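You operate a simulated robot arm through the tools that you are given. There is no shell and no other tool.

You run a simulated two-armed robot. Do the job below in one go: nothing can be reset, and whatever is moved stays where it is left.

## Task
Stack the jar that says "Cherry" from the top of the wall bench on top of the jar marked "Mint". Take the square sweet on the top of the wall bench and put it away on the top of the narrow bench. Take the oval gold chocolate from the top of the wall bench and leave it on the teal bar there. Put the steel cup in the left sink. Put the tall sweet on the counter beside the cool well. Press the five button three times. Fetch the white puck and set it on the top of the side shelf. Any order will do.

The check looks at the end state, three seconds after you hand in, the way a careful person would. Anything else that was tipped, shoved, dropped, spilled or broken makes it a failure.

## Robot
Two 7-joint arms with two-finger parallel grippers on one trunk, on a base that drives. Base frame: it is fixed to the floor where the robot stands at the start and does not move with it; the origin is under the middle of the robot, x ahead of it, y to its left, z up; the surface under the hand at the start is at about z = 800. Lengths are in mm, angles in rad, forces in N, time in s.
The left shoulder is at the start at [20, 113, 1172], the right one opposite. With the tool pointing down near the work surface each hand reaches from about 220 to 600 mm from the robot's upright axis, wherever it stands, measured 20 degrees to its own side. Places, roughly: counter beside the cool well [-3700, -1100, 900]; five button [-2000, 0, 900]; jar [500, 250, 750]; left sink [-1300, 1700, 700]; oval gold chocolate (4x3x2 cm) [200, 600, 800]; square sweet (3x3x2 cm) [700, -200, 800]; steel cup (6x6x6 cm) [200, 800, 800]; tall sweet (3x3x3 cm) [300, -1200, 800]; teal bar [500, 250, 750]; top of the narrow bench [300, -1300, 800]; top of the side shelf (26x30 cm) [-2860, 5500, 700]; white puck [-2250, 500, 1000]. Payload 1.57 kg a hand.
The tool frame of a hand sits at the grasp point between the pads (the TCP): z along the fingers, y along the line on which they close. The tips reach 30 mm beyond it. Largest opening 80 mm; finger width 17, thickness 12; the body of the gripper, 40 by 82 mm, starts 80 mm behind the TCP.
Orientation is that of the tool frame in the base frame, as a unit quaternion [x, y, z, w]. With the fingers straight down and closing along the base's y, the tool's x points along the base's -x, its y along +y and its z along -z.

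## Interface
- The arms move only by the tool drive_tool. It takes "left_deltas", "right_deltas" or both (then of equal length, played together; a hand with none holds still); each is a list of rows, each a list of 7 numbers: the shift along the tool's x, y, z in mm, then the turn, a rotation vector about the tool's x, y, z in rad, then the finger opening in mm, from 0 to 80. In form: [[dx, dy, dz, rx, ry, rz, fingers], ...]. A call has 1 to 20 rows; each row is the pose to reach, as a shift and turn from the pose commanded when the call began, along the tool's axes at that moment. A row lasts 0.2 s, in which the tool goes at most 50 mm and 0.15 rad; a call with a longer step from one row to the next is refused whole, and so is a gripper value outside its range. Where a pose cannot be reached the arm comes as near as it can. A force on the tool above 40 N (or 10 N above the force at the start of the call, whichever is more), or a blocked arm, ends the call early, and 0.2 s more pass. Each finger travels about 45 mm/s and halts on what it meets, pressing with about 32 N; the grip force reading is that of the motor and also rises with nothing between the fingers. The clock runs only during rows and for 0.2 s after the last one: add rows that repeat a pose to give the fingers time. The reply holds the time, the measured pose of the TCP, the force on the tool along the base axes, the opening and the grip force, in the units named above and with some noise, with the torque about the TCP (base axes, N m) and any sound that the robot's microphone picked up, and new pictures: "show" is both (left out), scene, wrist or none (wrist: the cameras of the hands that moved).
- Cameras (640 x 400 px; columns grow to the right, rows downward): "scene" is now at [99.8, 30.3, 1310.1]; the picture's right is [0.38, -0.92, 0.00], its down [-0.51, -0.21, -0.83] and it looks along [0.77, 0.32, -0.55] (base axes); focal length 224 px, centre (320, 200). "left" rides on the left gripper at [72, 7, -122] in its tool frame; the picture's right is [-0.09, 1.00, 0.00], its down [-0.84, -0.08, -0.54] and it looks along [-0.54, -0.05, 0.84] (tool axes); focal length 238 px, centre (320, 200). "right" rides on the right gripper at [72, -7, -122] in its tool frame; the picture's right is [0.09, 1.00, 0.00], its down [-0.84, 0.08, -0.54] and it looks along [-0.54, 0.05, 0.84] (tool axes); focal length 238 px, centre (320, 200).
- slide_trunk(by): slides the trunk up (or, below 0, down) by that many mm; the arms and the scene camera ride with it, the base frame stays. It gives what a move gives, with no picture.
- roll_base(legs): drives the robot by 1 to 6 legs, each [ahead, left, turn to the left] in mm, mm and rad, along the robot's own axes; the way and the turn of a leg run together, so that a leg with both is an arc; at most 1500 mm and 3.142 rad a leg. The arms and the cameras ride along, it lands a little off, and it stops where it bumps. It gives what a move gives, and a new picture of the scene camera.
- pan_tilt(pan, tilt): turns the head with the scene camera to pan (to the left, within 1.396 rad either way) and tilt (down, from -0.506 to 1.204), counted from straight ahead of the robot. It gives what a move gives, and a new picture of the scene camera.
- locate(camera, pixels): for up to 12 pixels [column, row] of the newest picture of that camera ("zoom" is the newest enlarged one), the place [x, y, z] in the base frame of the surface seen there, good to about 2 mm, but the place of the scene camera against the robot may be out by one fixed shift of up to 18 mm in any direction. It takes no simulated time.
- close_up(camera, box): a new picture of the part [left, top, right, bottom] of that camera's present view, enlarged. It takes no simulated time.
- finish_job(): hands the job in; it is judged then, once.

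Leave the grippers open and the arms clear of the work at the hand-in unless told otherwise.

The tools are called after "Emit:" as a command line: name --argument value ..., lists and objects as JSON in quotes. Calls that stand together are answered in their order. drive_tool: Moves the arms, as the interface text tells. Its arguments: {"type":"object","properties":{"left_deltas":{"type":"array","items":{"type":"array","items":{"type":"number"}}},"right_deltas":{"type":"array","items":{"type":"array","items":{"type":"number"}}},"show":{"type":"string","enum":["both","scene","wrist","none"]}},"required":[]} The other tools are called the same way: slide_trunk (by) slides the trunk up or down; roll_base (legs) drives the base; pan_tilt (pan, tilt) turns the head that bears the scene camera; locate (camera, pixels) gives the place of the surface under pixels of a picture; close_up (camera, box) takes an enlarged picture of a part of a camera's view; finish_job () hands the job in.

At the start:

```text
t: 0.0
left_ee_pos: [291.6, 352.9, 1067.9]
left_orientation: [0.0, 1.0, 0.0, 0.0]
left_wrist_force: [0.1, 0.7, -0.4]
left_ft_torque: [0.01, 0.02, 0.01]
left_width: 79.8
left_grasp_force: 0.2
right_ee_pos: [335.5, 48.8, 1110.1]
right_orientation: [0.0, 1.0, -0.001, 0.0]
right_wrist_force: [-0.3, -0.1, -0.4]
right_ft_torque: [-0.02, -0.01, 0.04]
right_width: 80.1
right_grasp_force: 0.1
trunk travel left (down, up): [-225.0, 345.0]
robot x, y, heading: [-4.8, -2.1, -0.001]
head pan, tilt: [0.393, 0.586]
```

scene: 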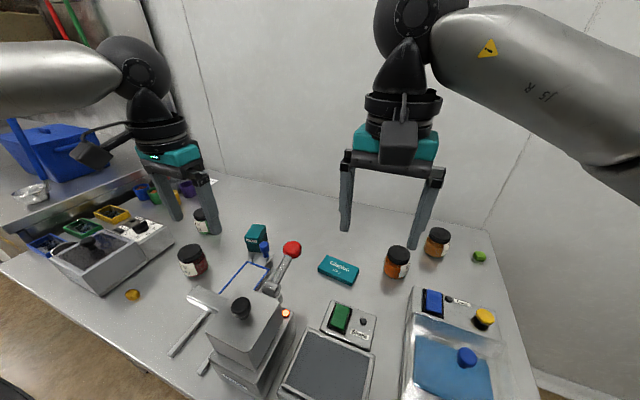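
right: 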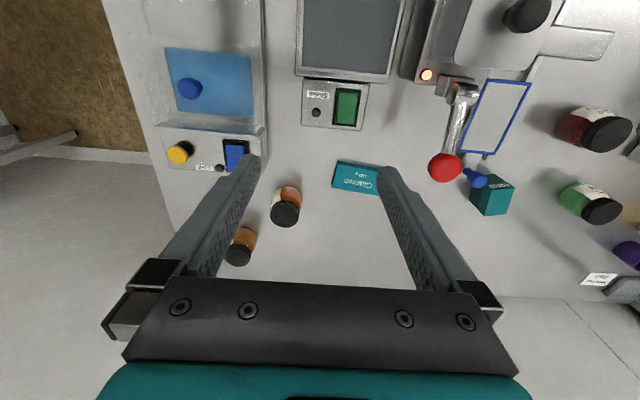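
left: 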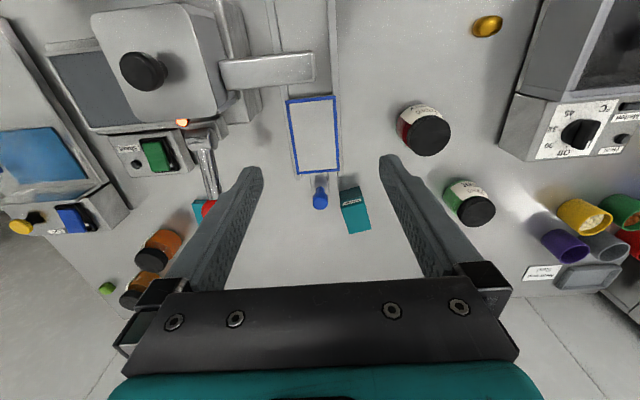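

I see a bench with jars (dark red lid at about (192,260) in the scene picture, a green one at (200,222), two orange ones), a teal bar (338,270), a gold chocolate (132,295) and a green sweet (479,257). I'll take enlarged pictures to read the labels.

Emit:
close_up --camera "scene" --box '[100, 180, 300, 305]'

Emit:
close_up --camera "scene" --box '[300, 210, 500, 335]'

Emit:
close_up --camera "left" --box '[380, 80, 540, 240]'

Emit:
close_up --camera "right" --box '[200, 140, 400, 270]'

```text
3.20 times, centred on (200, 242) of scene
```

zoom: 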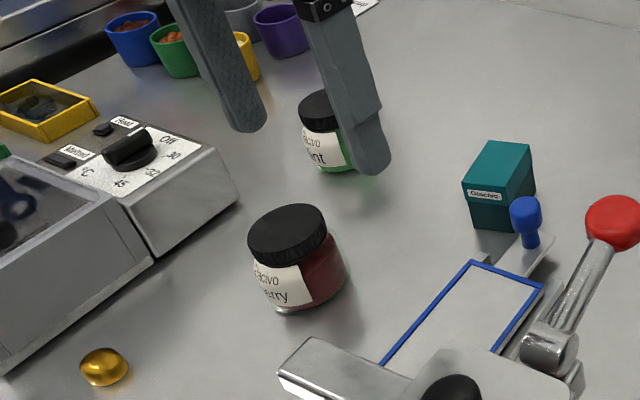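

```text
3.20 times, centred on (400, 272) of scene
```

zoom: 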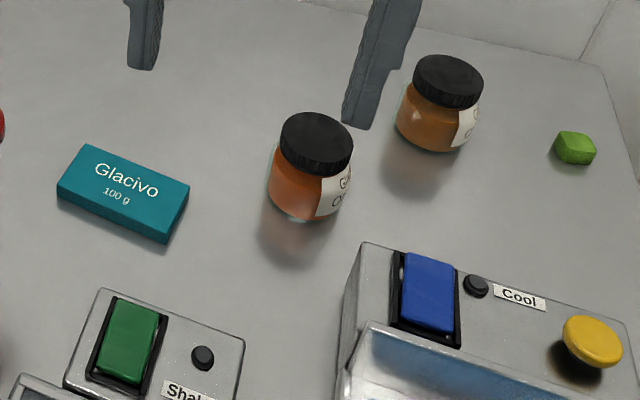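

```text
2.50 times, centred on (460, 160) of left
```

zoom: 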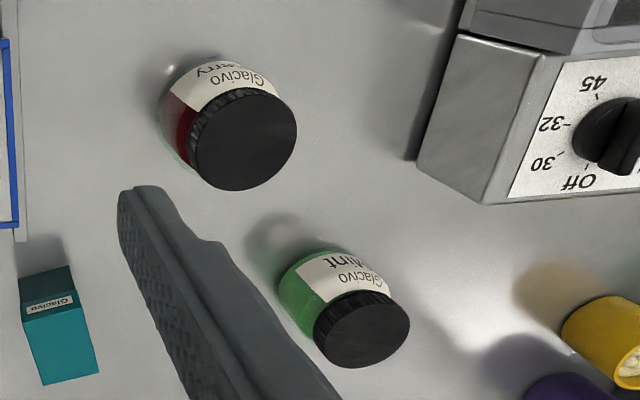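

```text
3.08 times, centred on (300, 205) of right
```

zoom: 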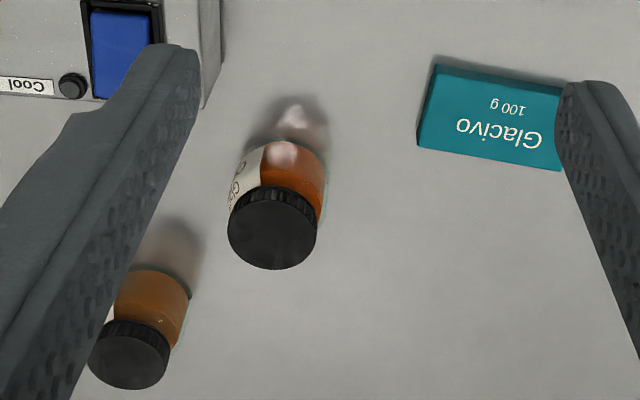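

The left-hand pair reads "Cherry" (red, 192,260) and "Mint" (green, 200,222). I'll measure the places of these things in the scene picture.

Emit:
locate --camera "scene" --pixels '[[189, 252], [192, 275], [199, 214], [132, 295], [479, 257], [338, 270], [325, 270], [352, 276], [255, 229], [397, 253], [300, 220], [480, 320]]'

Emit:
locate --camera "left" --pixels '[[430, 135], [476, 211], [487, 26], [354, 215], [420, 108], [462, 185], [450, 80], [360, 140]]'

Emit:
locate --camera "right" --pixels '[[340, 165], [378, 172], [335, 187], [378, 194], [285, 214], [238, 255], [348, 106], [444, 168], [320, 230]]'

Emit:
close_up --camera "scene" --box '[0, 150, 200, 310]'

```text
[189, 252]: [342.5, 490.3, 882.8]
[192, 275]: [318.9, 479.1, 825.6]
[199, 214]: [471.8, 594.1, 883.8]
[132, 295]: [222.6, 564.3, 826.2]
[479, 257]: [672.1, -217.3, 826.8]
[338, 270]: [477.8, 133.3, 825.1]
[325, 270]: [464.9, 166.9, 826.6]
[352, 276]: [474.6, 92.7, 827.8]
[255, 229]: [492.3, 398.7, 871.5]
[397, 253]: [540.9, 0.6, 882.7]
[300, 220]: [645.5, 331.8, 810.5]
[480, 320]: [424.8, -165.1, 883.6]
```

```text
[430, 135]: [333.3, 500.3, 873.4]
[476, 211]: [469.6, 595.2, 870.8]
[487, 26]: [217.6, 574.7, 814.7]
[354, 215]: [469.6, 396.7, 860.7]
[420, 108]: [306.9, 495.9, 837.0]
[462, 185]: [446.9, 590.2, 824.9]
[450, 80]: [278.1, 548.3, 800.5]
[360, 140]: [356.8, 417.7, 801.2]
```

```text
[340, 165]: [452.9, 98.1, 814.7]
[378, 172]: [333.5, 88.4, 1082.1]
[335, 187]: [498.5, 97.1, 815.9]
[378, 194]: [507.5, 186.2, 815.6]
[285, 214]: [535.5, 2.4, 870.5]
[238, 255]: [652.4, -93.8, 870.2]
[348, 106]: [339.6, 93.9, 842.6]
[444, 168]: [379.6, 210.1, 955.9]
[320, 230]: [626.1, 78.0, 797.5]
```

```text
2.50 times, centred on (100, 230) of scene
```

zoom: 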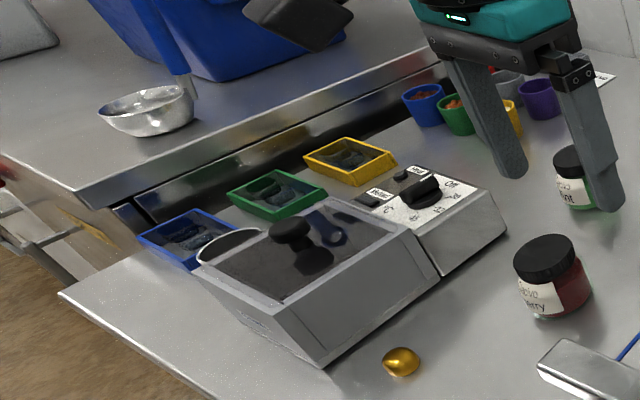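

The wrist cameras put the bench top at z≈800, and the scene camera reads about 11 mm high. I can't see the steel cup yet; there might be a rim behind the box near (85,245). I'll turn the head to look around.

Emit:
pan_tilt --pan 1.1 --tilt 0.5

Emit:
pan_tilt --pan 1.39 --tilt 0.2

Emit:
pan_tilt --pan -0.6 --tilt 0.5

Emit:
pan_tilt --pan -1.39 --tilt 0.4

```text
t: 1.1
left_ee_pos: [292.3, 352.6, 1068.8]
left_orientation: [0.0, 1.0, 0.0, 0.0]
left_wrist_force: [-0.9, -0.4, 0.1]
left_ft_torque: [-0.01, 0.0, 0.0]
left_width: 80.1
left_grasp_force: 0.1
right_ee_pos: [336.1, 49.8, 1110.4]
right_orientation: [-0.001, 1.0, 0.0, 0.0]
right_wrist_force: [0.1, 0.8, -0.1]
right_ft_torque: [-0.03, 0.02, -0.03]
right_width: 79.9
right_grasp_force: 0.0
trunk travel left (down, up): [-225.0, 345.0]
robot x, y, heading: [3.5, 1.3, -0.004]
head pan, tilt: [1.1, 0.499]
```

scene: 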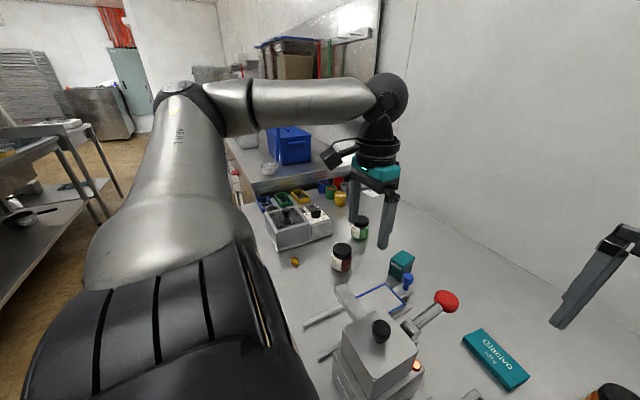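

```text
t: 1.9
left_ee_pos: [292.7, 353.4, 1068.9]
left_orientation: [0.001, 1.0, 0.0, 0.0]
left_wrist_force: [0.9, 0.2, 0.2]
left_ft_torque: [0.0, 0.01, -0.01]
left_width: 80.0
left_grasp_force: 0.1
right_ee_pos: [335.5, 49.0, 1110.6]
right_orientation: [0.0, 1.0, 0.001, -0.001]
right_wrist_force: [-0.4, 0.0, 0.4]
right_ft_torque: [-0.01, 0.0, 0.01]
right_width: 80.2
right_grasp_force: 0.1
trunk travel left (down, up): [-225.0, 345.0]
robot x, y, heading: [-2.7, -0.0, 0.004]
head pan, tilt: [1.389, 0.201]
```

scene: 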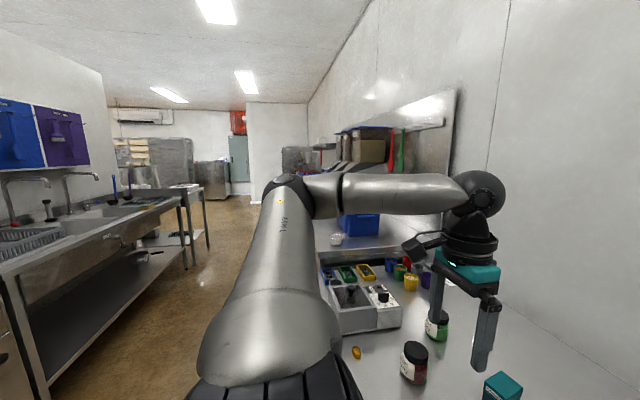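

```text
t: 3.8
left_ee_pos: [291.2, 353.2, 1068.8]
left_orientation: [0.001, 1.0, -0.001, 0.0]
left_wrist_force: [0.2, 0.6, 0.3]
left_ft_torque: [-0.02, 0.03, -0.02]
left_width: 79.8
left_grasp_force: 0.0
right_ee_pos: [335.8, 50.1, 1110.5]
right_orientation: [0.0, 1.0, 0.0, 0.0]
right_wrist_force: [-0.2, 0.5, -1.2]
right_ft_torque: [0.01, 0.0, 0.0]
right_width: 79.9
right_grasp_force: 0.1
trunk travel left (down, up): [-225.0, 345.0]
robot x, y, heading: [-1.1, 0.8, -0.003]
head pan, tilt: [-0.6, 0.499]
```

scene: 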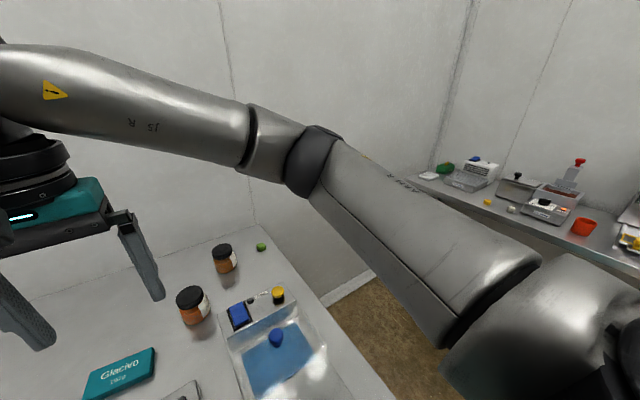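

```text
t: 4.9
left_ee_pos: [291.6, 353.9, 1068.8]
left_orientation: [-0.001, 1.0, -0.001, 0.0]
left_wrist_force: [0.6, -0.5, 0.4]
left_ft_torque: [-0.03, 0.04, 0.01]
left_width: 80.0
left_grasp_force: 0.1
right_ee_pos: [336.2, 49.9, 1111.4]
right_orientation: [0.0, 1.0, 0.0, 0.0]
right_wrist_force: [-0.9, -0.3, -0.8]
right_ft_torque: [-0.03, -0.01, 0.0]
right_width: 80.0
right_grasp_force: 0.1
trunk travel left (down, up): [-225.0, 345.0]
robot x, y, heading: [-0.1, -2.0, 0.002]
head pan, tilt: [-1.389, 0.4]
```

scene: 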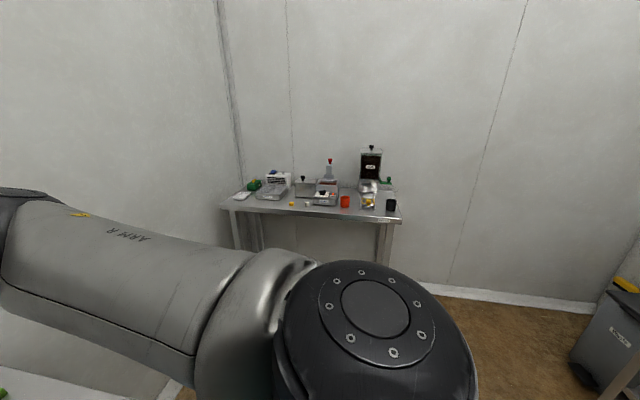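

The narrow bench stands to the right, along the right wall. The bench with the blue box and the sinks are to the left. I'll look at the left part again to find the steel cup and the bench edge.

Emit:
pan_tilt --pan 0.75 --tilt 0.75

```text
t: 7.0
left_ee_pos: [290.8, 352.7, 1068.5]
left_orientation: [0.001, 1.0, 0.0, -0.001]
left_wrist_force: [1.2, 0.3, 0.9]
left_ft_torque: [-0.02, 0.03, 0.02]
left_width: 80.1
left_grasp_force: 0.1
right_ee_pos: [335.5, 49.5, 1110.7]
right_orientation: [0.0, 1.0, 0.0, 0.0]
right_wrist_force: [0.8, -0.1, 0.1]
right_ft_torque: [-0.02, 0.0, -0.01]
right_width: 80.0
right_grasp_force: 0.1
trunk travel left (down, up): [-225.0, 345.0]
robot x, y, heading: [1.4, 1.1, -0.004]
head pan, tilt: [0.75, 0.75]
```

scene: 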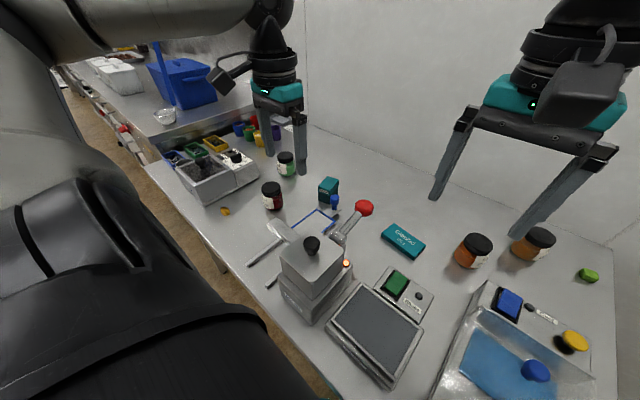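

Emit:
close_up --camera "scene" --box '[130, 90, 330, 215]'

Emit:
locate --camera "scene" --pixels '[[150, 175], [215, 262], [300, 365], [180, 190], [165, 115], [155, 140], [400, 340], [590, 380], [170, 80], [270, 265], [230, 120], [75, 80]]'

```text
3.20 times, centred on (230, 152) of scene
```

zoom: 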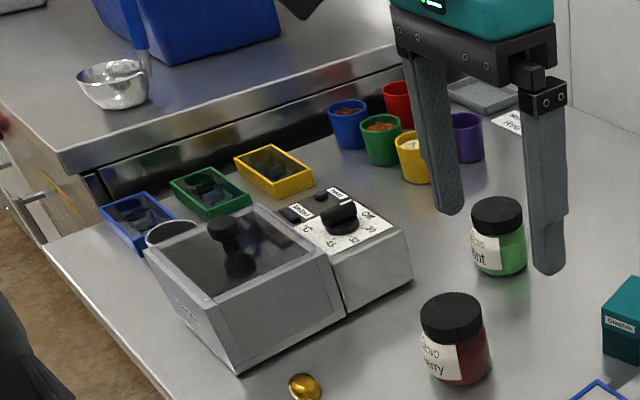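

```text
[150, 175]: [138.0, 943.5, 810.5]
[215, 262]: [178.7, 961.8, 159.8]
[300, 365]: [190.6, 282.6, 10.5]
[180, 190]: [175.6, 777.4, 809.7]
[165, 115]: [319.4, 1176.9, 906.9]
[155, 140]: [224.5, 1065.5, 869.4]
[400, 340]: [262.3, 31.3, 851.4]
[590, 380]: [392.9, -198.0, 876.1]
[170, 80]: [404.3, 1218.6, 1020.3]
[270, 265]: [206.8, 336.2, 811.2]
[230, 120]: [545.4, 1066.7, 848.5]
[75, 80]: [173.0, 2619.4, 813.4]
```

The cup's rim shows at about (183,162), between the grey box and the blue scoop tray. The gold sweet, Cherry and Mint are all to the left of me. I'll roll the base 380 mm to the left, parallel to the bench.

Emit:
roll_base --legs '[[-30, 0, 0], [0, 380, 0]]'

```text
t: 9.8
left_ee_pos: [260.8, 731.8, 1068.7]
left_orientation: [-0.001, 1.0, 0.001, 0.0]
left_wrist_force: [0.0, 0.2, -0.2]
left_ft_torque: [-0.03, 0.0, 0.01]
left_width: 80.1
left_grasp_force: 0.1
right_ee_pos: [305.4, 427.9, 1110.3]
right_orientation: [-0.002, 1.0, 0.0, 0.001]
right_wrist_force: [0.0, 0.1, -0.6]
right_ft_torque: [-0.02, -0.01, 0.01]
right_width: 80.1
right_grasp_force: 0.0
trunk travel left (down, up): [-225.0, 345.0]
robot x, y, heading: [-34.3, 375.8, 0.003]
head pan, tilt: [0.75, 0.75]
```

scene: 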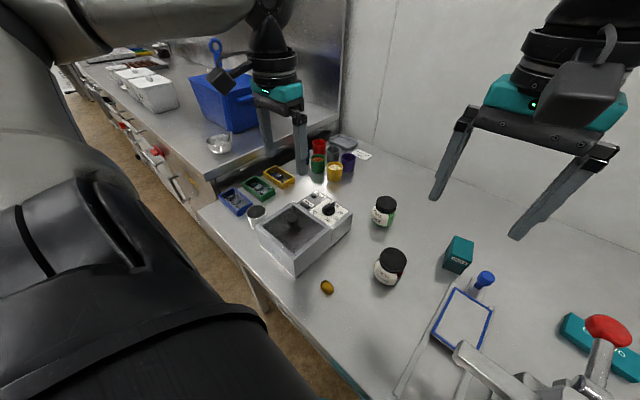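

Now Cherry is about 356 mm ahead and 124 mm left of me, within the left hand's reach. I'll move the right hand to the right out of the way, and bring the left hand above the Cherry jar to see it with its own camera.

Emit:
drive_tool --left_deltas '[[-13, -46, 0, 0, 0, 0, 80], [-26, -92, 0, 0, 0, 0, 80], [-39, -138, 0, 0, 0, 0, 80], [-52, -184, 0, 0, 0, 0, 80], [-64, -230, 0, 0, 0, 0, 80], [-64, -230, 0, 0, 0, 0, 80]]' --right_deltas '[[0, -45, 0, 0, 0, 0, 80], [0, -90, 0, 0, 0, 0, 80], [0, -135, 0, 0, 0, 0, 80], [0, -180, 0, 0, 0, 0, 80], [0, -225, 0, 0, 0, 0, 80], [0, -225, 0, 0, 0, 0, 80]]' --show "both"

```text
t: 11.2
left_ee_pos: [324.0, 496.3, 1066.9]
left_orientation: [-0.003, 1.0, 0.0, -0.001]
left_wrist_force: [0.3, -0.4, -1.1]
left_ft_torque: [-0.03, -0.01, -0.02]
left_width: 80.2
left_grasp_force: 0.1
right_ee_pos: [305.2, 203.7, 1112.7]
right_orientation: [-0.002, 1.0, 0.0, 0.001]
right_wrist_force: [-0.1, -0.3, -0.1]
right_ft_torque: [-0.03, -0.02, 0.01]
right_width: 80.3
right_grasp_force: 0.0
trunk travel left (down, up): [-225.0, 345.0]
robot x, y, heading: [-32.6, 375.9, 0.003]
head pan, tilt: [0.75, 0.75]
```

scene: 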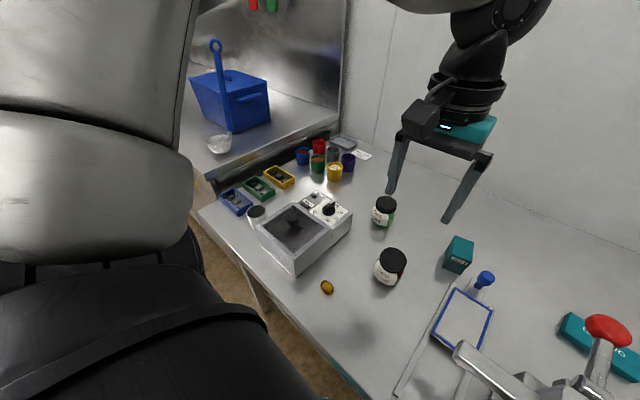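
right: 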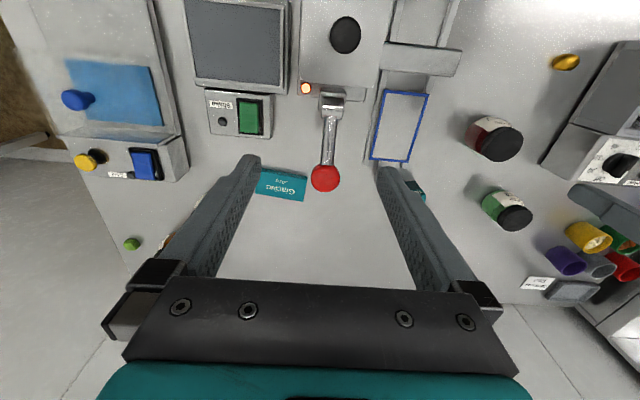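
left: 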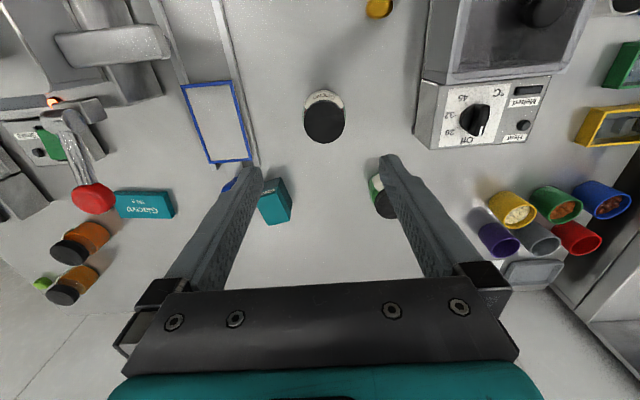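

Cherry's lid is seen in the left picture centred at about (324,122). I'll measure its edges, those of Mint, and the gold sweet.

Emit:
close_up --camera "left" --box '[270, 70, 400, 230]'

Emit:
locate --camera "left" --pixels '[[307, 122], [342, 122], [324, 140], [324, 106], [324, 122], [385, 205], [380, 8], [390, 200], [262, 200], [316, 98]]'

Emit:
locate --camera "right" --pixels '[[515, 217], [503, 143], [565, 62], [500, 212], [530, 222], [486, 138], [520, 148]]'

```text
2.50 times, centred on (335, 150) of left
```

zoom: 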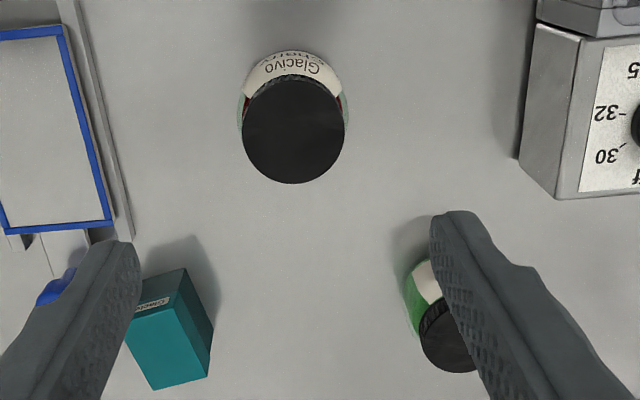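

```text
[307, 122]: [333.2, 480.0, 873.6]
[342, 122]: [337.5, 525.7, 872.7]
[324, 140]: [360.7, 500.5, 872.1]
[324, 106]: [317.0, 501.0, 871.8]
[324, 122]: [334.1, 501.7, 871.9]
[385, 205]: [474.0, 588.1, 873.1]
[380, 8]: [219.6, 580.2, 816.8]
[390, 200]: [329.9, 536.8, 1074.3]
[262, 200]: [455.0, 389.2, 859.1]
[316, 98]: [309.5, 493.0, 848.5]
```

```text
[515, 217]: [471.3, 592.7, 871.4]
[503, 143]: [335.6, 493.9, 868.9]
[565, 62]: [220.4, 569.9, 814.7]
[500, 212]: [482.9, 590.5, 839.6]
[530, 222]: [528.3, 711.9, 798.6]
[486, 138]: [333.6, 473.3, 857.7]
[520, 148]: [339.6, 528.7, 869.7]
```

Cherry's lid centre is at about (337,502,872), 54 mm wide, the body about 60 mm. I'll lower the left hand over it to z≈842 with open fingers, then check.

Emit:
drive_tool --left_deltas '[[-13, 5.7, 20, 0, 0, 0, 80], [-13, 5.7, 60, 0, 0, 0, 80], [-13, 5.7, 100, 0, 0, 0, 80], [-13, 5.7, 130, 0, 0, 0, 80], [-13, 5.7, 130, 0, 0, 0, 80]]' --show "wrist"

```text
t: 12.4
left_ee_pos: [337.6, 505.9, 938.9]
left_orientation: [-0.002, 1.0, 0.0, 0.0]
left_wrist_force: [-1.1, 0.2, 0.2]
left_ft_torque: [-0.02, -0.01, 0.01]
left_width: 80.0
left_grasp_force: 0.1
right_ee_pos: [305.4, 203.7, 1112.0]
right_orientation: [-0.002, 1.0, 0.001, 0.0]
right_wrist_force: [1.0, -0.2, 0.3]
right_ft_torque: [-0.01, 0.03, 0.02]
right_width: 79.7
right_grasp_force: 0.0
trunk travel left (down, up): [-225.0, 345.0]
robot x, y, heading: [-30.0, 374.4, -0.0]
head pan, tilt: [0.75, 0.75]
```

left: 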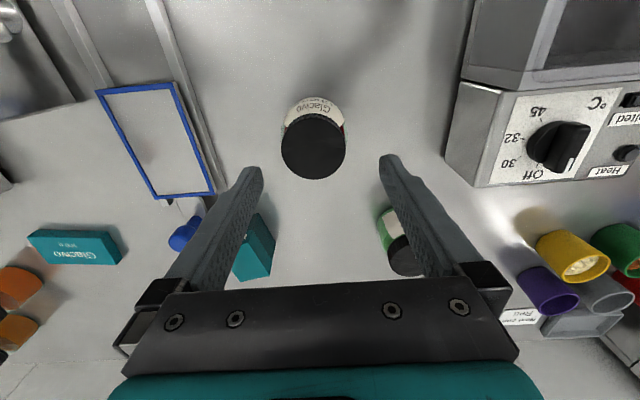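

Emit:
locate --camera "left" --pixels '[[313, 147], [285, 147], [341, 147], [313, 176], [313, 118], [405, 258], [398, 240]]'

Emit:
close_up --camera "left" --box '[240, 80, 440, 205]'

```text
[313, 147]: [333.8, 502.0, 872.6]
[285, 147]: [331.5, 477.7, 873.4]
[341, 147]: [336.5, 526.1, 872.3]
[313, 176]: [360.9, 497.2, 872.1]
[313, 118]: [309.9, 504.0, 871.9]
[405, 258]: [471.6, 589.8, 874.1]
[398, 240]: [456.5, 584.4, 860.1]
```

```text
3.20 times, centred on (340, 142) of left
```

zoom: 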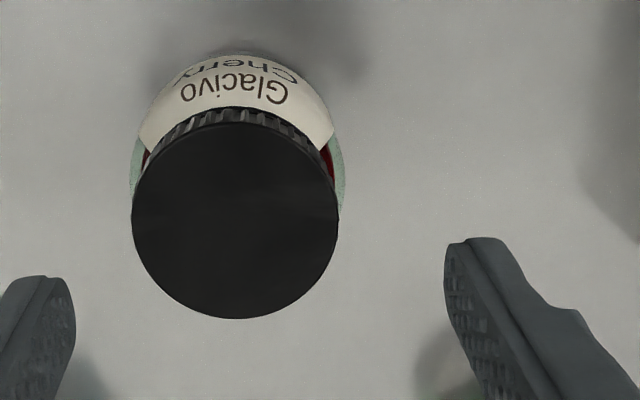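

The lid centre measures (336,502); my hand is at (337.6,505.9). I'll correct by -4 mm in y, go down to z≈841 and close the fingers.

Emit:
drive_tool --left_deltas '[[1.5, -4, 20, 0, 0, 0, 80], [1.5, -4, 50, 0, 0, 0, 80], [1.5, -4, 75, 0, 0, 0, 80], [1.5, -4, 98, 0, 0, 0, 80], [1.5, -4, 98, 0, 0, 0, 80]]' --show "wrist"

```text
t: 13.6
left_ee_pos: [322.9, 524.2, 862.4]
left_orientation: [-0.002, 1.0, 0.0, 0.0]
left_wrist_force: [-0.2, -0.8, -0.7]
left_ft_torque: [-0.02, 0.03, -0.06]
left_width: 80.1
left_grasp_force: 0.1
left hand out of reach, approached as far as the arm can: row 3, 4, 5
right_ee_pos: [305.2, 203.2, 1112.4]
right_orientation: [-0.001, 1.0, 0.0, 0.0]
right_wrist_force: [-0.1, -1.0, 0.2]
right_ft_torque: [0.01, -0.02, 0.0]
right_width: 80.0
right_grasp_force: 0.2
trunk travel left (down, up): [-225.0, 345.0]
robot x, y, heading: [-29.7, 379.7, 0.001]
head pan, tilt: [0.75, 0.75]
```

left: 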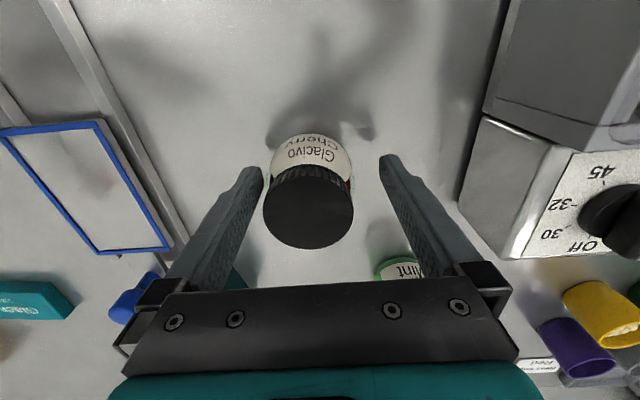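

The arm could not reach straight down there: it drifted to (323,524). I'll go straight back up, then look again.

Emit:
drive_tool --left_deltas '[[1.5, -4, 50, 0, 0, 0, 80], [1.5, -4, 20, 0, 0, 0, 80], [0, 0, 0, 0, 0, 0, 80], [0, 0, 0, 0, 0, 0, 80]]' --show "wrist"

```text
refused: row 1 steps farther than a row can; nothing moved
```

Emit:
drive_tool --left_deltas '[[0, 0, -40, 0, 0, 0, 80], [0, 0, -80, 0, 0, 0, 80], [0, 0, -100, 0, 0, 0, 80], [0, 0, -100, 0, 0, 0, 80]]' --show "wrist"

```text
t: 14.6
left_ee_pos: [323.6, 524.3, 967.0]
left_orientation: [-0.002, 1.0, 0.0, 0.0]
left_wrist_force: [-0.5, 0.9, -1.2]
left_ft_torque: [0.0, 0.0, 0.0]
left_width: 80.0
left_grasp_force: 0.0
right_ee_pos: [305.2, 203.8, 1111.9]
right_orientation: [-0.002, 1.0, 0.001, 0.0]
right_wrist_force: [-0.2, 0.4, -0.2]
right_ft_torque: [0.02, -0.01, 0.0]
right_width: 80.2
right_grasp_force: 0.1
trunk travel left (down, up): [-225.0, 345.0]
robot x, y, heading: [-33.6, 376.9, 0.001]
head pan, tilt: [0.75, 0.75]
```

left: 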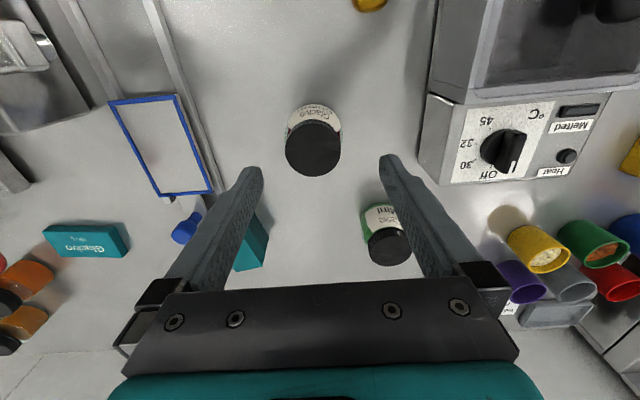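

Emit:
locate --camera "left" --pixels '[[313, 147], [286, 147], [340, 147], [313, 174], [313, 122], [388, 246], [367, 246], [409, 246], [388, 228], [388, 264], [370, 5]]'

Emit:
slide_trunk --by -150

```text
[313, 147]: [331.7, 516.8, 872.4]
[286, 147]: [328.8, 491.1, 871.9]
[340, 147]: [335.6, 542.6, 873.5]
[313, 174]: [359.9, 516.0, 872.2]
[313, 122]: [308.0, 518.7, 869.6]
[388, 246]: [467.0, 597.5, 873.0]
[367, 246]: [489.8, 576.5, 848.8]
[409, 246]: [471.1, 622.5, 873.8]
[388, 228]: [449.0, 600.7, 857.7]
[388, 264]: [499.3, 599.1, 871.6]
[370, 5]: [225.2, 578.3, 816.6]
```

```text
t: 16.1
left_ee_pos: [324.8, 523.2, 829.9]
left_orientation: [-0.001, 1.0, 0.0, 0.002]
left_wrist_force: [-4.8, 1.8, 10.1]
left_ft_torque: [-0.33, 0.23, -0.19]
left_width: 78.7
left_grasp_force: 0.1
right_ee_pos: [305.8, 204.2, 970.6]
right_orientation: [-0.001, 1.0, 0.001, 0.0]
right_wrist_force: [0.2, -1.0, 0.0]
right_ft_torque: [0.01, 0.0, 0.03]
right_width: 80.2
right_grasp_force: 0.0
trunk travel left (down, up): [-83.0, 487.0]
robot x, y, heading: [-29.2, 375.9, 0.0]
head pan, tilt: [0.75, 0.75]
stopped: the force on the tool passed its limit at 54 N (the readings are from after the stop); the commanded pose is now the measured one
```

The trunk carried the hand down onto the bench (tips at z≈800, 10 N) around the jar. I'll lift 12 mm and centre the hand on the jar, whose lid now measures about (334,517).

Emit:
drive_tool --left_deltas '[[0, 0, -12, 0, 0, 0, 80], [-9, -6, -12, 0, 0, 0, 80], [-9, -6, -12, 0, 0, 0, 80]]' --show "both"

```text
t: 16.9
left_ee_pos: [334.2, 518.9, 841.5]
left_orientation: [-0.002, 1.0, 0.001, 0.002]
left_wrist_force: [0.1, -0.1, -0.3]
left_ft_torque: [0.0, 0.03, 0.01]
left_width: 80.2
left_grasp_force: 0.0
right_ee_pos: [307.3, 203.7, 971.0]
right_orientation: [-0.002, 1.0, 0.0, 0.0]
right_wrist_force: [-0.5, 0.2, -0.7]
right_ft_torque: [0.01, 0.01, 0.0]
right_width: 79.9
right_grasp_force: 0.1
trunk travel left (down, up): [-83.0, 487.0]
robot x, y, heading: [-32.6, 379.9, -0.001]
head pan, tilt: [0.75, 0.75]
```

scene: 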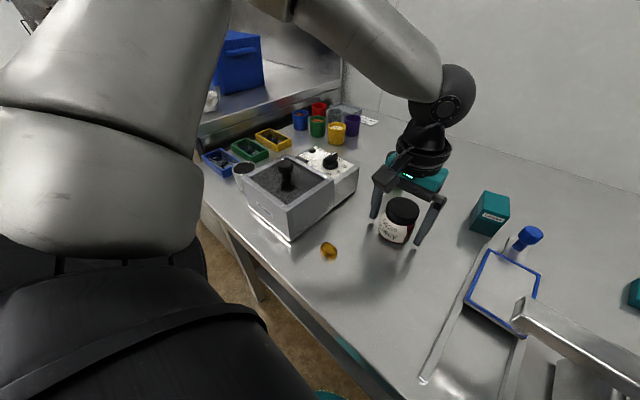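
left: 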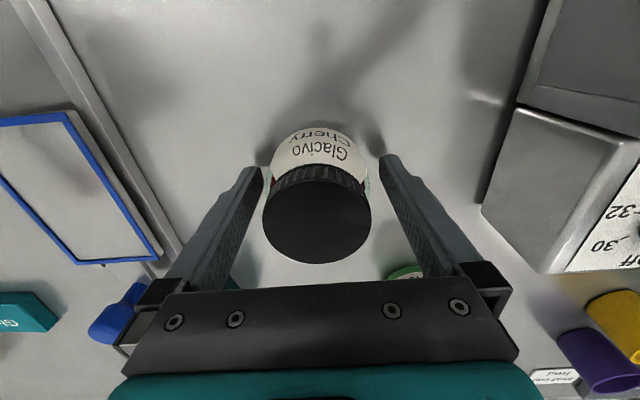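

The jar sits upright between the fingers (lid centred about (317,212) in the left picture). I'll check the centre and then close.

Emit:
locate --camera "left" --pixels '[[317, 213], [264, 213], [370, 213], [317, 260], [317, 185]]'

Emit:
drive_tool --left_deltas '[[0, 0, 0, 0, 0, 0, 70], [0, 0, 0, 0, 0, 0, 50], [0, 0, 0, 0, 0, 0, 40], [0, 0, 0, 0, 0, 0, 40], [0, 0, 0, 0, 0, 0, 40]]' --show "wrist"

```text
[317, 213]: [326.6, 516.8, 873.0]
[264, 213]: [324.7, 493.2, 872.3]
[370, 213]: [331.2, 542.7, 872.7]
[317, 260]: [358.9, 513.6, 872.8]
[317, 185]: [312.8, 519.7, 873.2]
```

```text
t: 18.1
left_ee_pos: [335.0, 518.0, 840.4]
left_orientation: [-0.002, 1.0, 0.001, 0.003]
left_wrist_force: [-0.5, -1.7, 0.3]
left_ft_torque: [-0.08, -0.03, -0.01]
left_width: 62.8
left_grasp_force: 31.7
right_ee_pos: [306.8, 203.8, 969.5]
right_orientation: [-0.002, 1.0, 0.0, -0.001]
right_wrist_force: [0.0, 0.2, -0.4]
right_ft_torque: [-0.02, 0.02, -0.02]
right_width: 79.9
right_grasp_force: 0.0
trunk travel left (down, up): [-83.0, 487.0]
robot x, y, heading: [-27.0, 373.1, -0.005]
head pan, tilt: [0.75, 0.75]
```

left: 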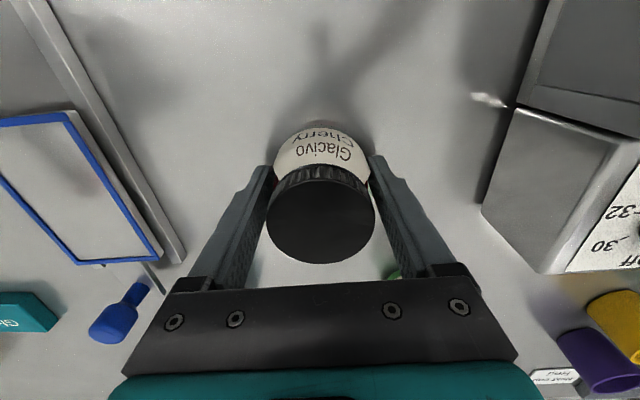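

The grip is firm (62.8 mm, 31.7 N). I'll lift the jar 130 mm and look for Mint again.

Emit:
drive_tool --left_deltas '[[0, 0, -15, 0, 0, 0, 40], [0, 0, -50, 0, 0, 0, 40], [0, 0, -90, 0, 0, 0, 40], [0, 0, -130, 0, 0, 0, 40], [0, 0, -130, 0, 0, 0, 40]]' --show "both"

```text
t: 19.3
left_ee_pos: [337.1, 516.4, 972.1]
left_orientation: [-0.002, 1.0, 0.0, 0.002]
left_wrist_force: [0.3, 0.6, -2.2]
left_ft_torque: [0.02, 0.0, 0.04]
left_width: 62.8
left_grasp_force: 32.2
right_ee_pos: [305.8, 203.9, 969.6]
right_orientation: [-0.002, 1.0, 0.0, 0.0]
right_wrist_force: [0.1, -1.3, 0.5]
right_ft_torque: [0.01, -0.04, 0.0]
right_width: 80.1
right_grasp_force: 0.0
trunk travel left (down, up): [-83.0, 487.0]
robot x, y, heading: [-29.5, 376.3, 0.003]
head pan, tilt: [0.75, 0.75]
```

scene: 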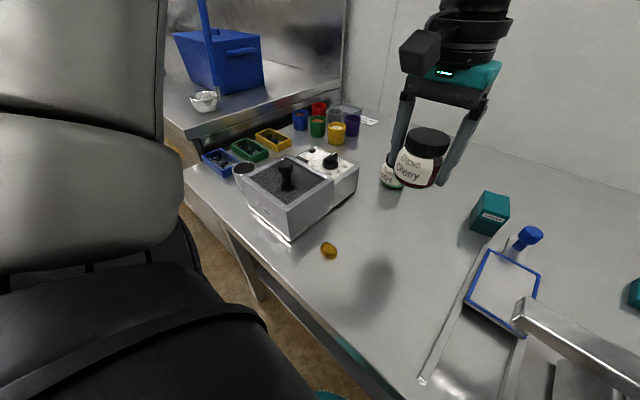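
left: 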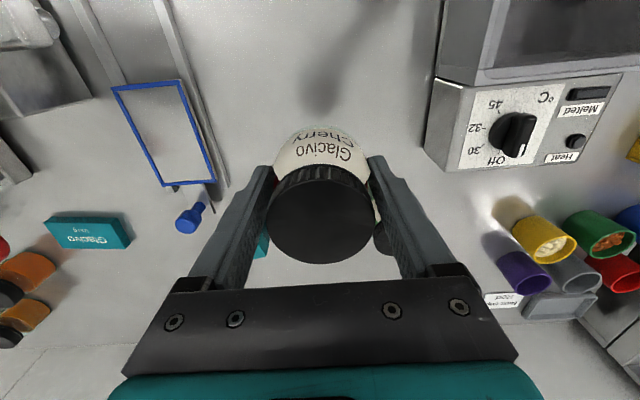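

Moving the held jar over Mint at (471,596), staying at z≈972 (jar bottom about 60 mm above Mint's lid).

Emit:
drive_tool --left_deltas '[[-34, 20, 0, 0, 0, 0, 40], [-67, 40, 0, 0, 0, 0, 40], [-101, 60, 0, 0, 0, 0, 40], [-134, 79.5, 0, 0, 0, 0, 40], [-134, 79.5, 0, 0, 0, 0, 40], [-134, 79.5, 0, 0, 0, 0, 40]]' --show "both"

```text
t: 20.7
left_ee_pos: [465.9, 596.9, 969.4]
left_orientation: [-0.001, 1.0, 0.001, 0.002]
left_wrist_force: [0.2, 0.1, -2.9]
left_ft_torque: [0.01, -0.01, -0.03]
left_width: 62.6
left_grasp_force: 31.9
right_ee_pos: [307.3, 205.1, 970.6]
right_orientation: [-0.002, 1.0, 0.0, 0.0]
right_wrist_force: [-0.4, 0.3, -1.6]
right_ft_torque: [-0.01, 0.01, 0.0]
right_width: 79.9
right_grasp_force: 0.0
trunk travel left (down, up): [-83.0, 487.0]
robot x, y, heading: [-29.7, 376.4, 0.006]
head pan, tilt: [0.75, 0.75]
```

scene: 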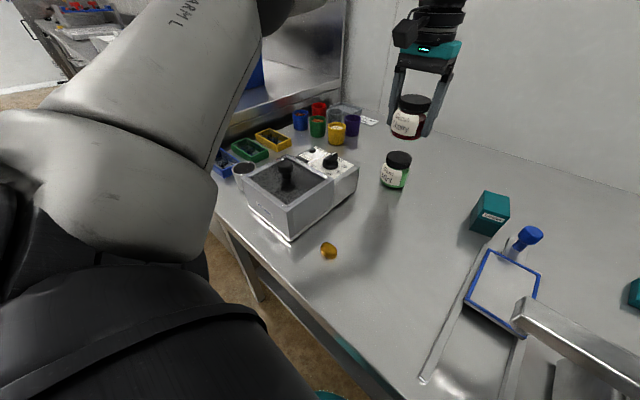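
left: 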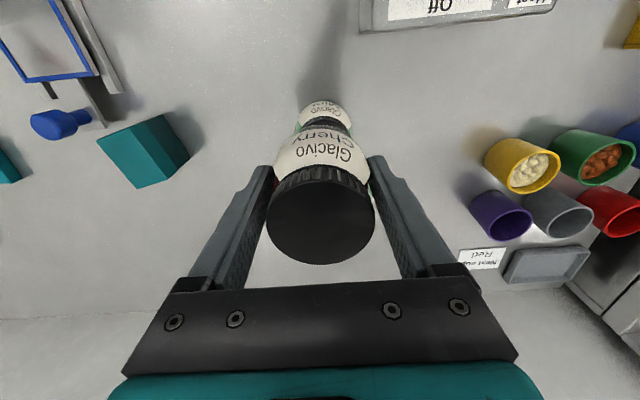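

Emit:
close_up --camera "scene" --box '[340, 80, 480, 200]'

Emit:
locate --camera "scene" --pixels '[[413, 101], [398, 158], [386, 158], [411, 159], [398, 153], [399, 164]]'

Emit:
locate --camera "left" --pixels '[[322, 215], [268, 215], [374, 215], [322, 262], [325, 122], [325, 104], [296, 112], [353, 114]]'

```text
3.33 times, centred on (410, 140) of scene
```

zoom: 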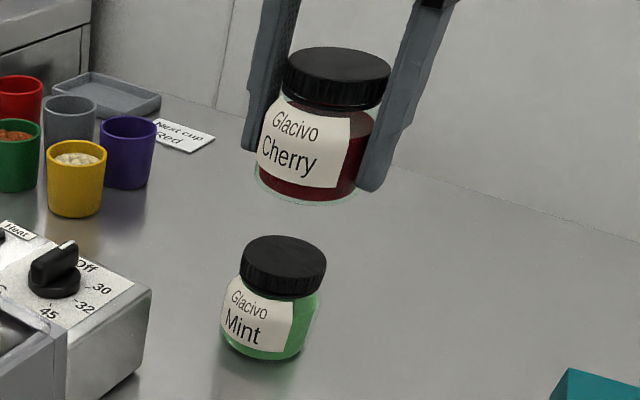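

```text
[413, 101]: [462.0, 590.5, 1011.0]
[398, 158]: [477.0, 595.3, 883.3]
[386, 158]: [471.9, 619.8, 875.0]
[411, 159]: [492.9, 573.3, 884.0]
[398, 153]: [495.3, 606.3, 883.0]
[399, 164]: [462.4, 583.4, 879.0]
```

```text
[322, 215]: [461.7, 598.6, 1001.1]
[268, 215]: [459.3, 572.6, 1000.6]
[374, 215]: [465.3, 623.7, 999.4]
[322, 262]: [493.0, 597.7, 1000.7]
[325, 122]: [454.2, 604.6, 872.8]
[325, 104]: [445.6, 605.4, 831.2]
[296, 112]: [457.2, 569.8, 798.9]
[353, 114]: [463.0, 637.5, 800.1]
```

Emit:
close_up --camera "left" --box '[270, 80, 380, 150]'

```text
5.71 times, centred on (325, 115) of left
```

zoom: 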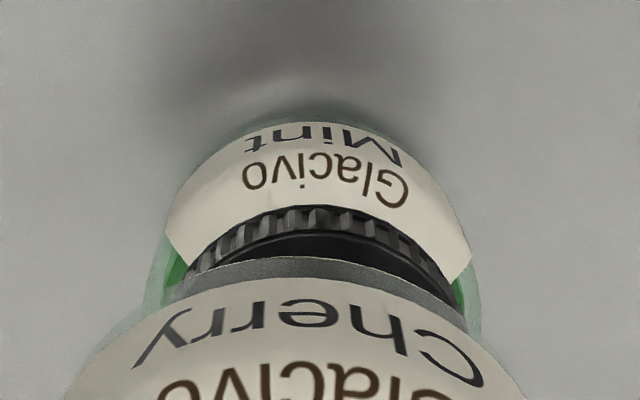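

Emit:
close_up --camera "scene" --box '[370, 140, 434, 180]'

Emit:
locate --camera "zoom" --pixels '[[160, 160], [410, 190], [290, 120], [280, 200], [290, 160], [250, 160], [330, 160]]'

```text
10.00 times, centred on (402, 160) of scene
```

zoom: 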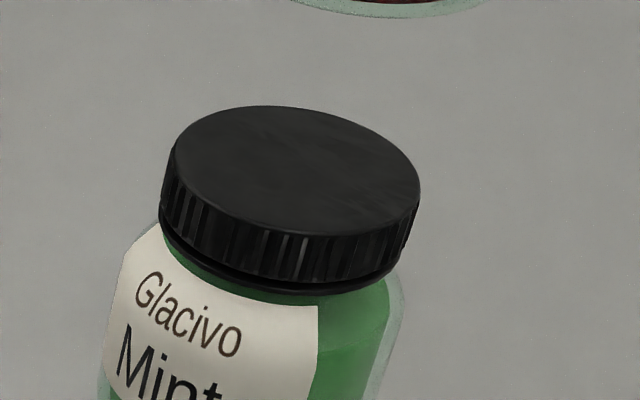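

```text
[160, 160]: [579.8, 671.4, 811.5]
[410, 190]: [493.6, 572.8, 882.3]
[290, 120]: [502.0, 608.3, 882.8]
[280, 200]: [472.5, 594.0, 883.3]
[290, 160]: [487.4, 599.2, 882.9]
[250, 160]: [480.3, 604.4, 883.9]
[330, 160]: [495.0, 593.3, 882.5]
```

Emit:
close_up --camera "scene" --box '[380, 82, 444, 122]'

Emit:
locate --camera "zoom" --pixels '[[350, 160], [300, 160], [400, 160], [350, 130], [350, 200], [350, 180]]'

```text
10.00 times, centred on (412, 102) of scene
```

zoom: 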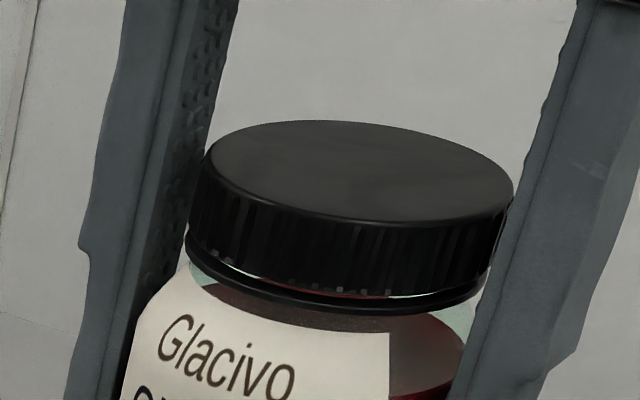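

```text
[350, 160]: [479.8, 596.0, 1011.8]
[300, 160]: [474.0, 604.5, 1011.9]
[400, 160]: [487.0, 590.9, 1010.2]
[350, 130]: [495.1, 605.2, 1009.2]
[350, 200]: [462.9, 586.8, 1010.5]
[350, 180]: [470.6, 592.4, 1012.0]
```

Comparing the two lids in the scene picture: Mint is about 7 mm farther in x and 3 mm in y than the held jar. I'll correct that and lower by 35 mm, then compare again.

Emit:
drive_tool --left_deltas '[[-7, 3, 0, 0, 0, 0, 40], [-7, 3, 20, 0, 0, 0, 40], [-7, 3, 38, 0, 0, 0, 40], [-7, 3, 38, 0, 0, 0, 40], [-7, 3, 38, 0, 0, 0, 40]]' --show "both"

Emit:
close_up --camera "scene" --box '[350, 90, 462, 190]'

```text
t: 21.9
left_ee_pos: [474.6, 600.5, 931.3]
left_orientation: [-0.002, 1.0, 0.001, 0.002]
left_wrist_force: [0.2, 0.8, -3.0]
left_ft_torque: [0.03, 0.05, 0.0]
left_width: 62.8
left_grasp_force: 32.1
right_ee_pos: [305.5, 204.3, 970.4]
right_orientation: [-0.001, 1.0, 0.0, 0.0]
right_wrist_force: [-0.1, 0.3, -0.2]
right_ft_torque: [0.0, 0.01, 0.01]
right_width: 79.9
right_grasp_force: 0.1
trunk travel left (down, up): [-83.0, 487.0]
robot x, y, heading: [-27.8, 377.3, 0.008]
head pan, tilt: [0.75, 0.75]
```

scene: 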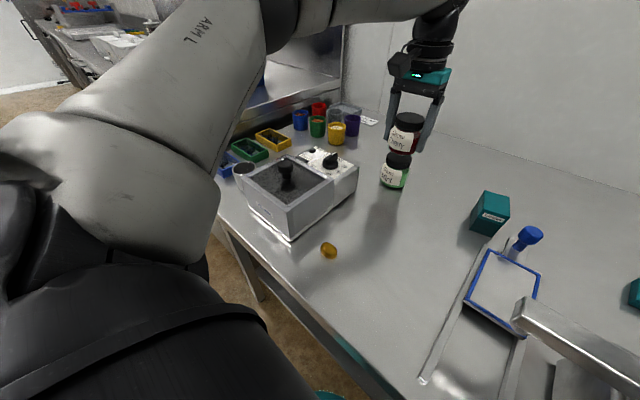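
left: 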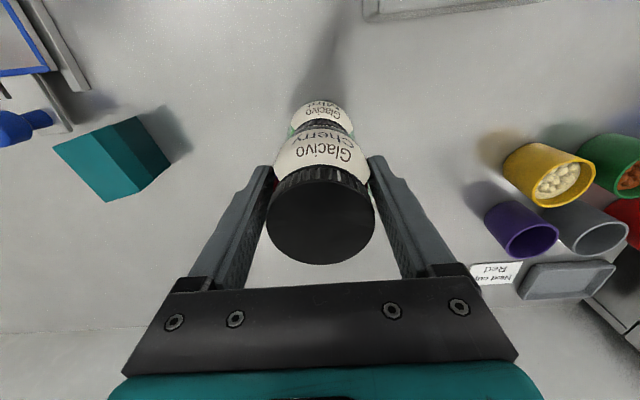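

```text
4.00 times, centred on (406, 140) of scene
```

zoom: 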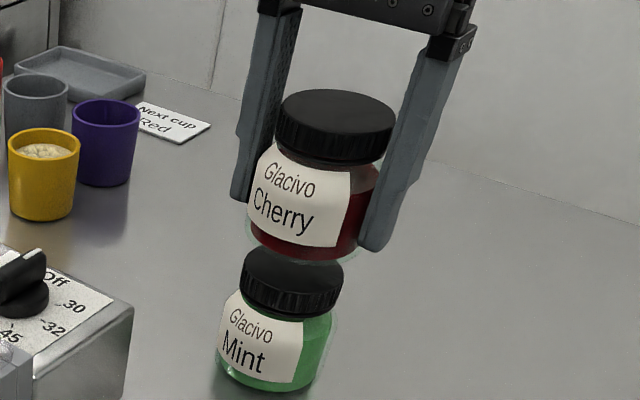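

Emit:
close_up --camera "scene" --box '[377, 98, 441, 138]'

Emit:
locate --camera "zoom" --pixels '[[330, 160], [280, 160], [380, 160], [330, 130], [330, 200], [330, 180]]'

Emit:
close_up --camera "scene" --box '[370, 140, 434, 180]'

Emit:
locate --camera "left" --pixels '[[322, 215], [268, 215], [374, 215], [322, 262], [322, 106], [322, 112], [297, 125], [352, 125]]'

```text
10.00 times, centred on (409, 118) of scene
```

zoom: 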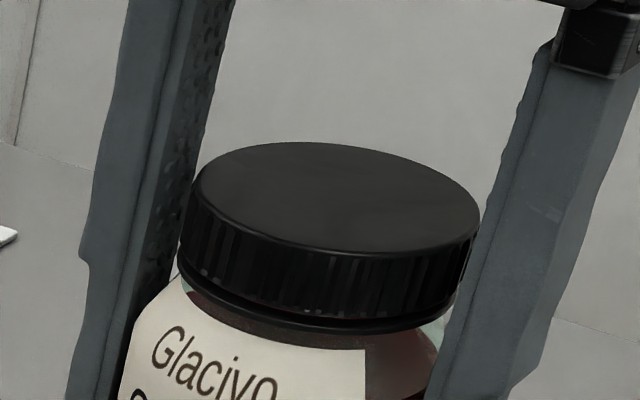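

```text
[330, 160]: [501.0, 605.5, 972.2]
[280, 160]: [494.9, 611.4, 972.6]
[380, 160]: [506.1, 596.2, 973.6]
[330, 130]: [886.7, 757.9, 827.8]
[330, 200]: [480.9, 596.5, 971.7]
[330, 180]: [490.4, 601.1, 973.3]
```

```text
10.00 times, centred on (402, 160) of scene
```

zoom: 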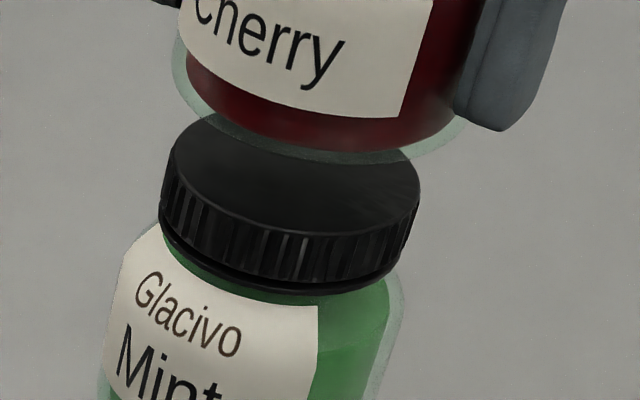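

```text
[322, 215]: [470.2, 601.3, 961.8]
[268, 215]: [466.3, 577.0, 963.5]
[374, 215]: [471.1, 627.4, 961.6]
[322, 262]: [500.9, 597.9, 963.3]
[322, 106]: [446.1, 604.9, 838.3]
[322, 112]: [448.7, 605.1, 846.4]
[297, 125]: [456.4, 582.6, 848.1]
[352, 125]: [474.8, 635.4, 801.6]
```

The lids now line up within about 2 mm. The jar bottom is about 18 mm above Mint's lid; I'll lower 15 mm gently.

Emit:
drive_tool --left_deltas '[[-1, 0, 6, 0, 0, 0, 40], [-1, 0, 12, 0, 0, 0, 40], [-1, 0, 15, 0, 0, 0, 40], [-1, 0, 15, 0, 0, 0, 40]]' --show "none"

```text
t: 22.9
left_ee_pos: [475.9, 601.1, 917.4]
left_orientation: [-0.002, 1.0, 0.001, 0.003]
left_wrist_force: [0.3, 0.4, -3.7]
left_ft_torque: [-0.02, 0.01, -0.01]
left_width: 62.5
left_grasp_force: 32.3
right_ee_pos: [306.3, 205.0, 969.6]
right_orientation: [-0.002, 1.0, 0.0, 0.0]
right_wrist_force: [0.3, 0.8, -0.1]
right_ft_torque: [0.03, 0.0, -0.01]
right_width: 80.0
right_grasp_force: 0.0
trunk travel left (down, up): [-83.0, 487.0]
robot x, y, heading: [-30.7, 376.5, 0.005]
head pan, tilt: [0.75, 0.75]
```

Emit:
drive_tool --left_deltas '[[0, 0, 1.5, 0, 0, 0, 40], [0, 0, 3, 0, 0, 0, 40], [0, 0, 4, 0, 0, 0, 40], [0, 0, 4, 0, 0, 0, 40]]' --show "none"

```text
t: 23.9
left_ee_pos: [476.9, 600.4, 914.2]
left_orientation: [-0.002, 1.0, 0.002, 0.002]
left_wrist_force: [-1.1, 0.0, -2.9]
left_ft_torque: [0.01, 0.01, -0.04]
left_width: 62.7
left_grasp_force: 32.0
right_ee_pos: [305.5, 204.1, 971.3]
right_orientation: [-0.002, 1.0, 0.0, 0.0]
right_wrist_force: [0.6, -0.1, -0.2]
right_ft_torque: [0.01, 0.03, -0.01]
right_width: 79.8
right_grasp_force: 0.1
trunk travel left (down, up): [-83.0, 487.0]
robot x, y, heading: [-30.0, 377.3, 0.006]
head pan, tilt: [0.75, 0.75]
```

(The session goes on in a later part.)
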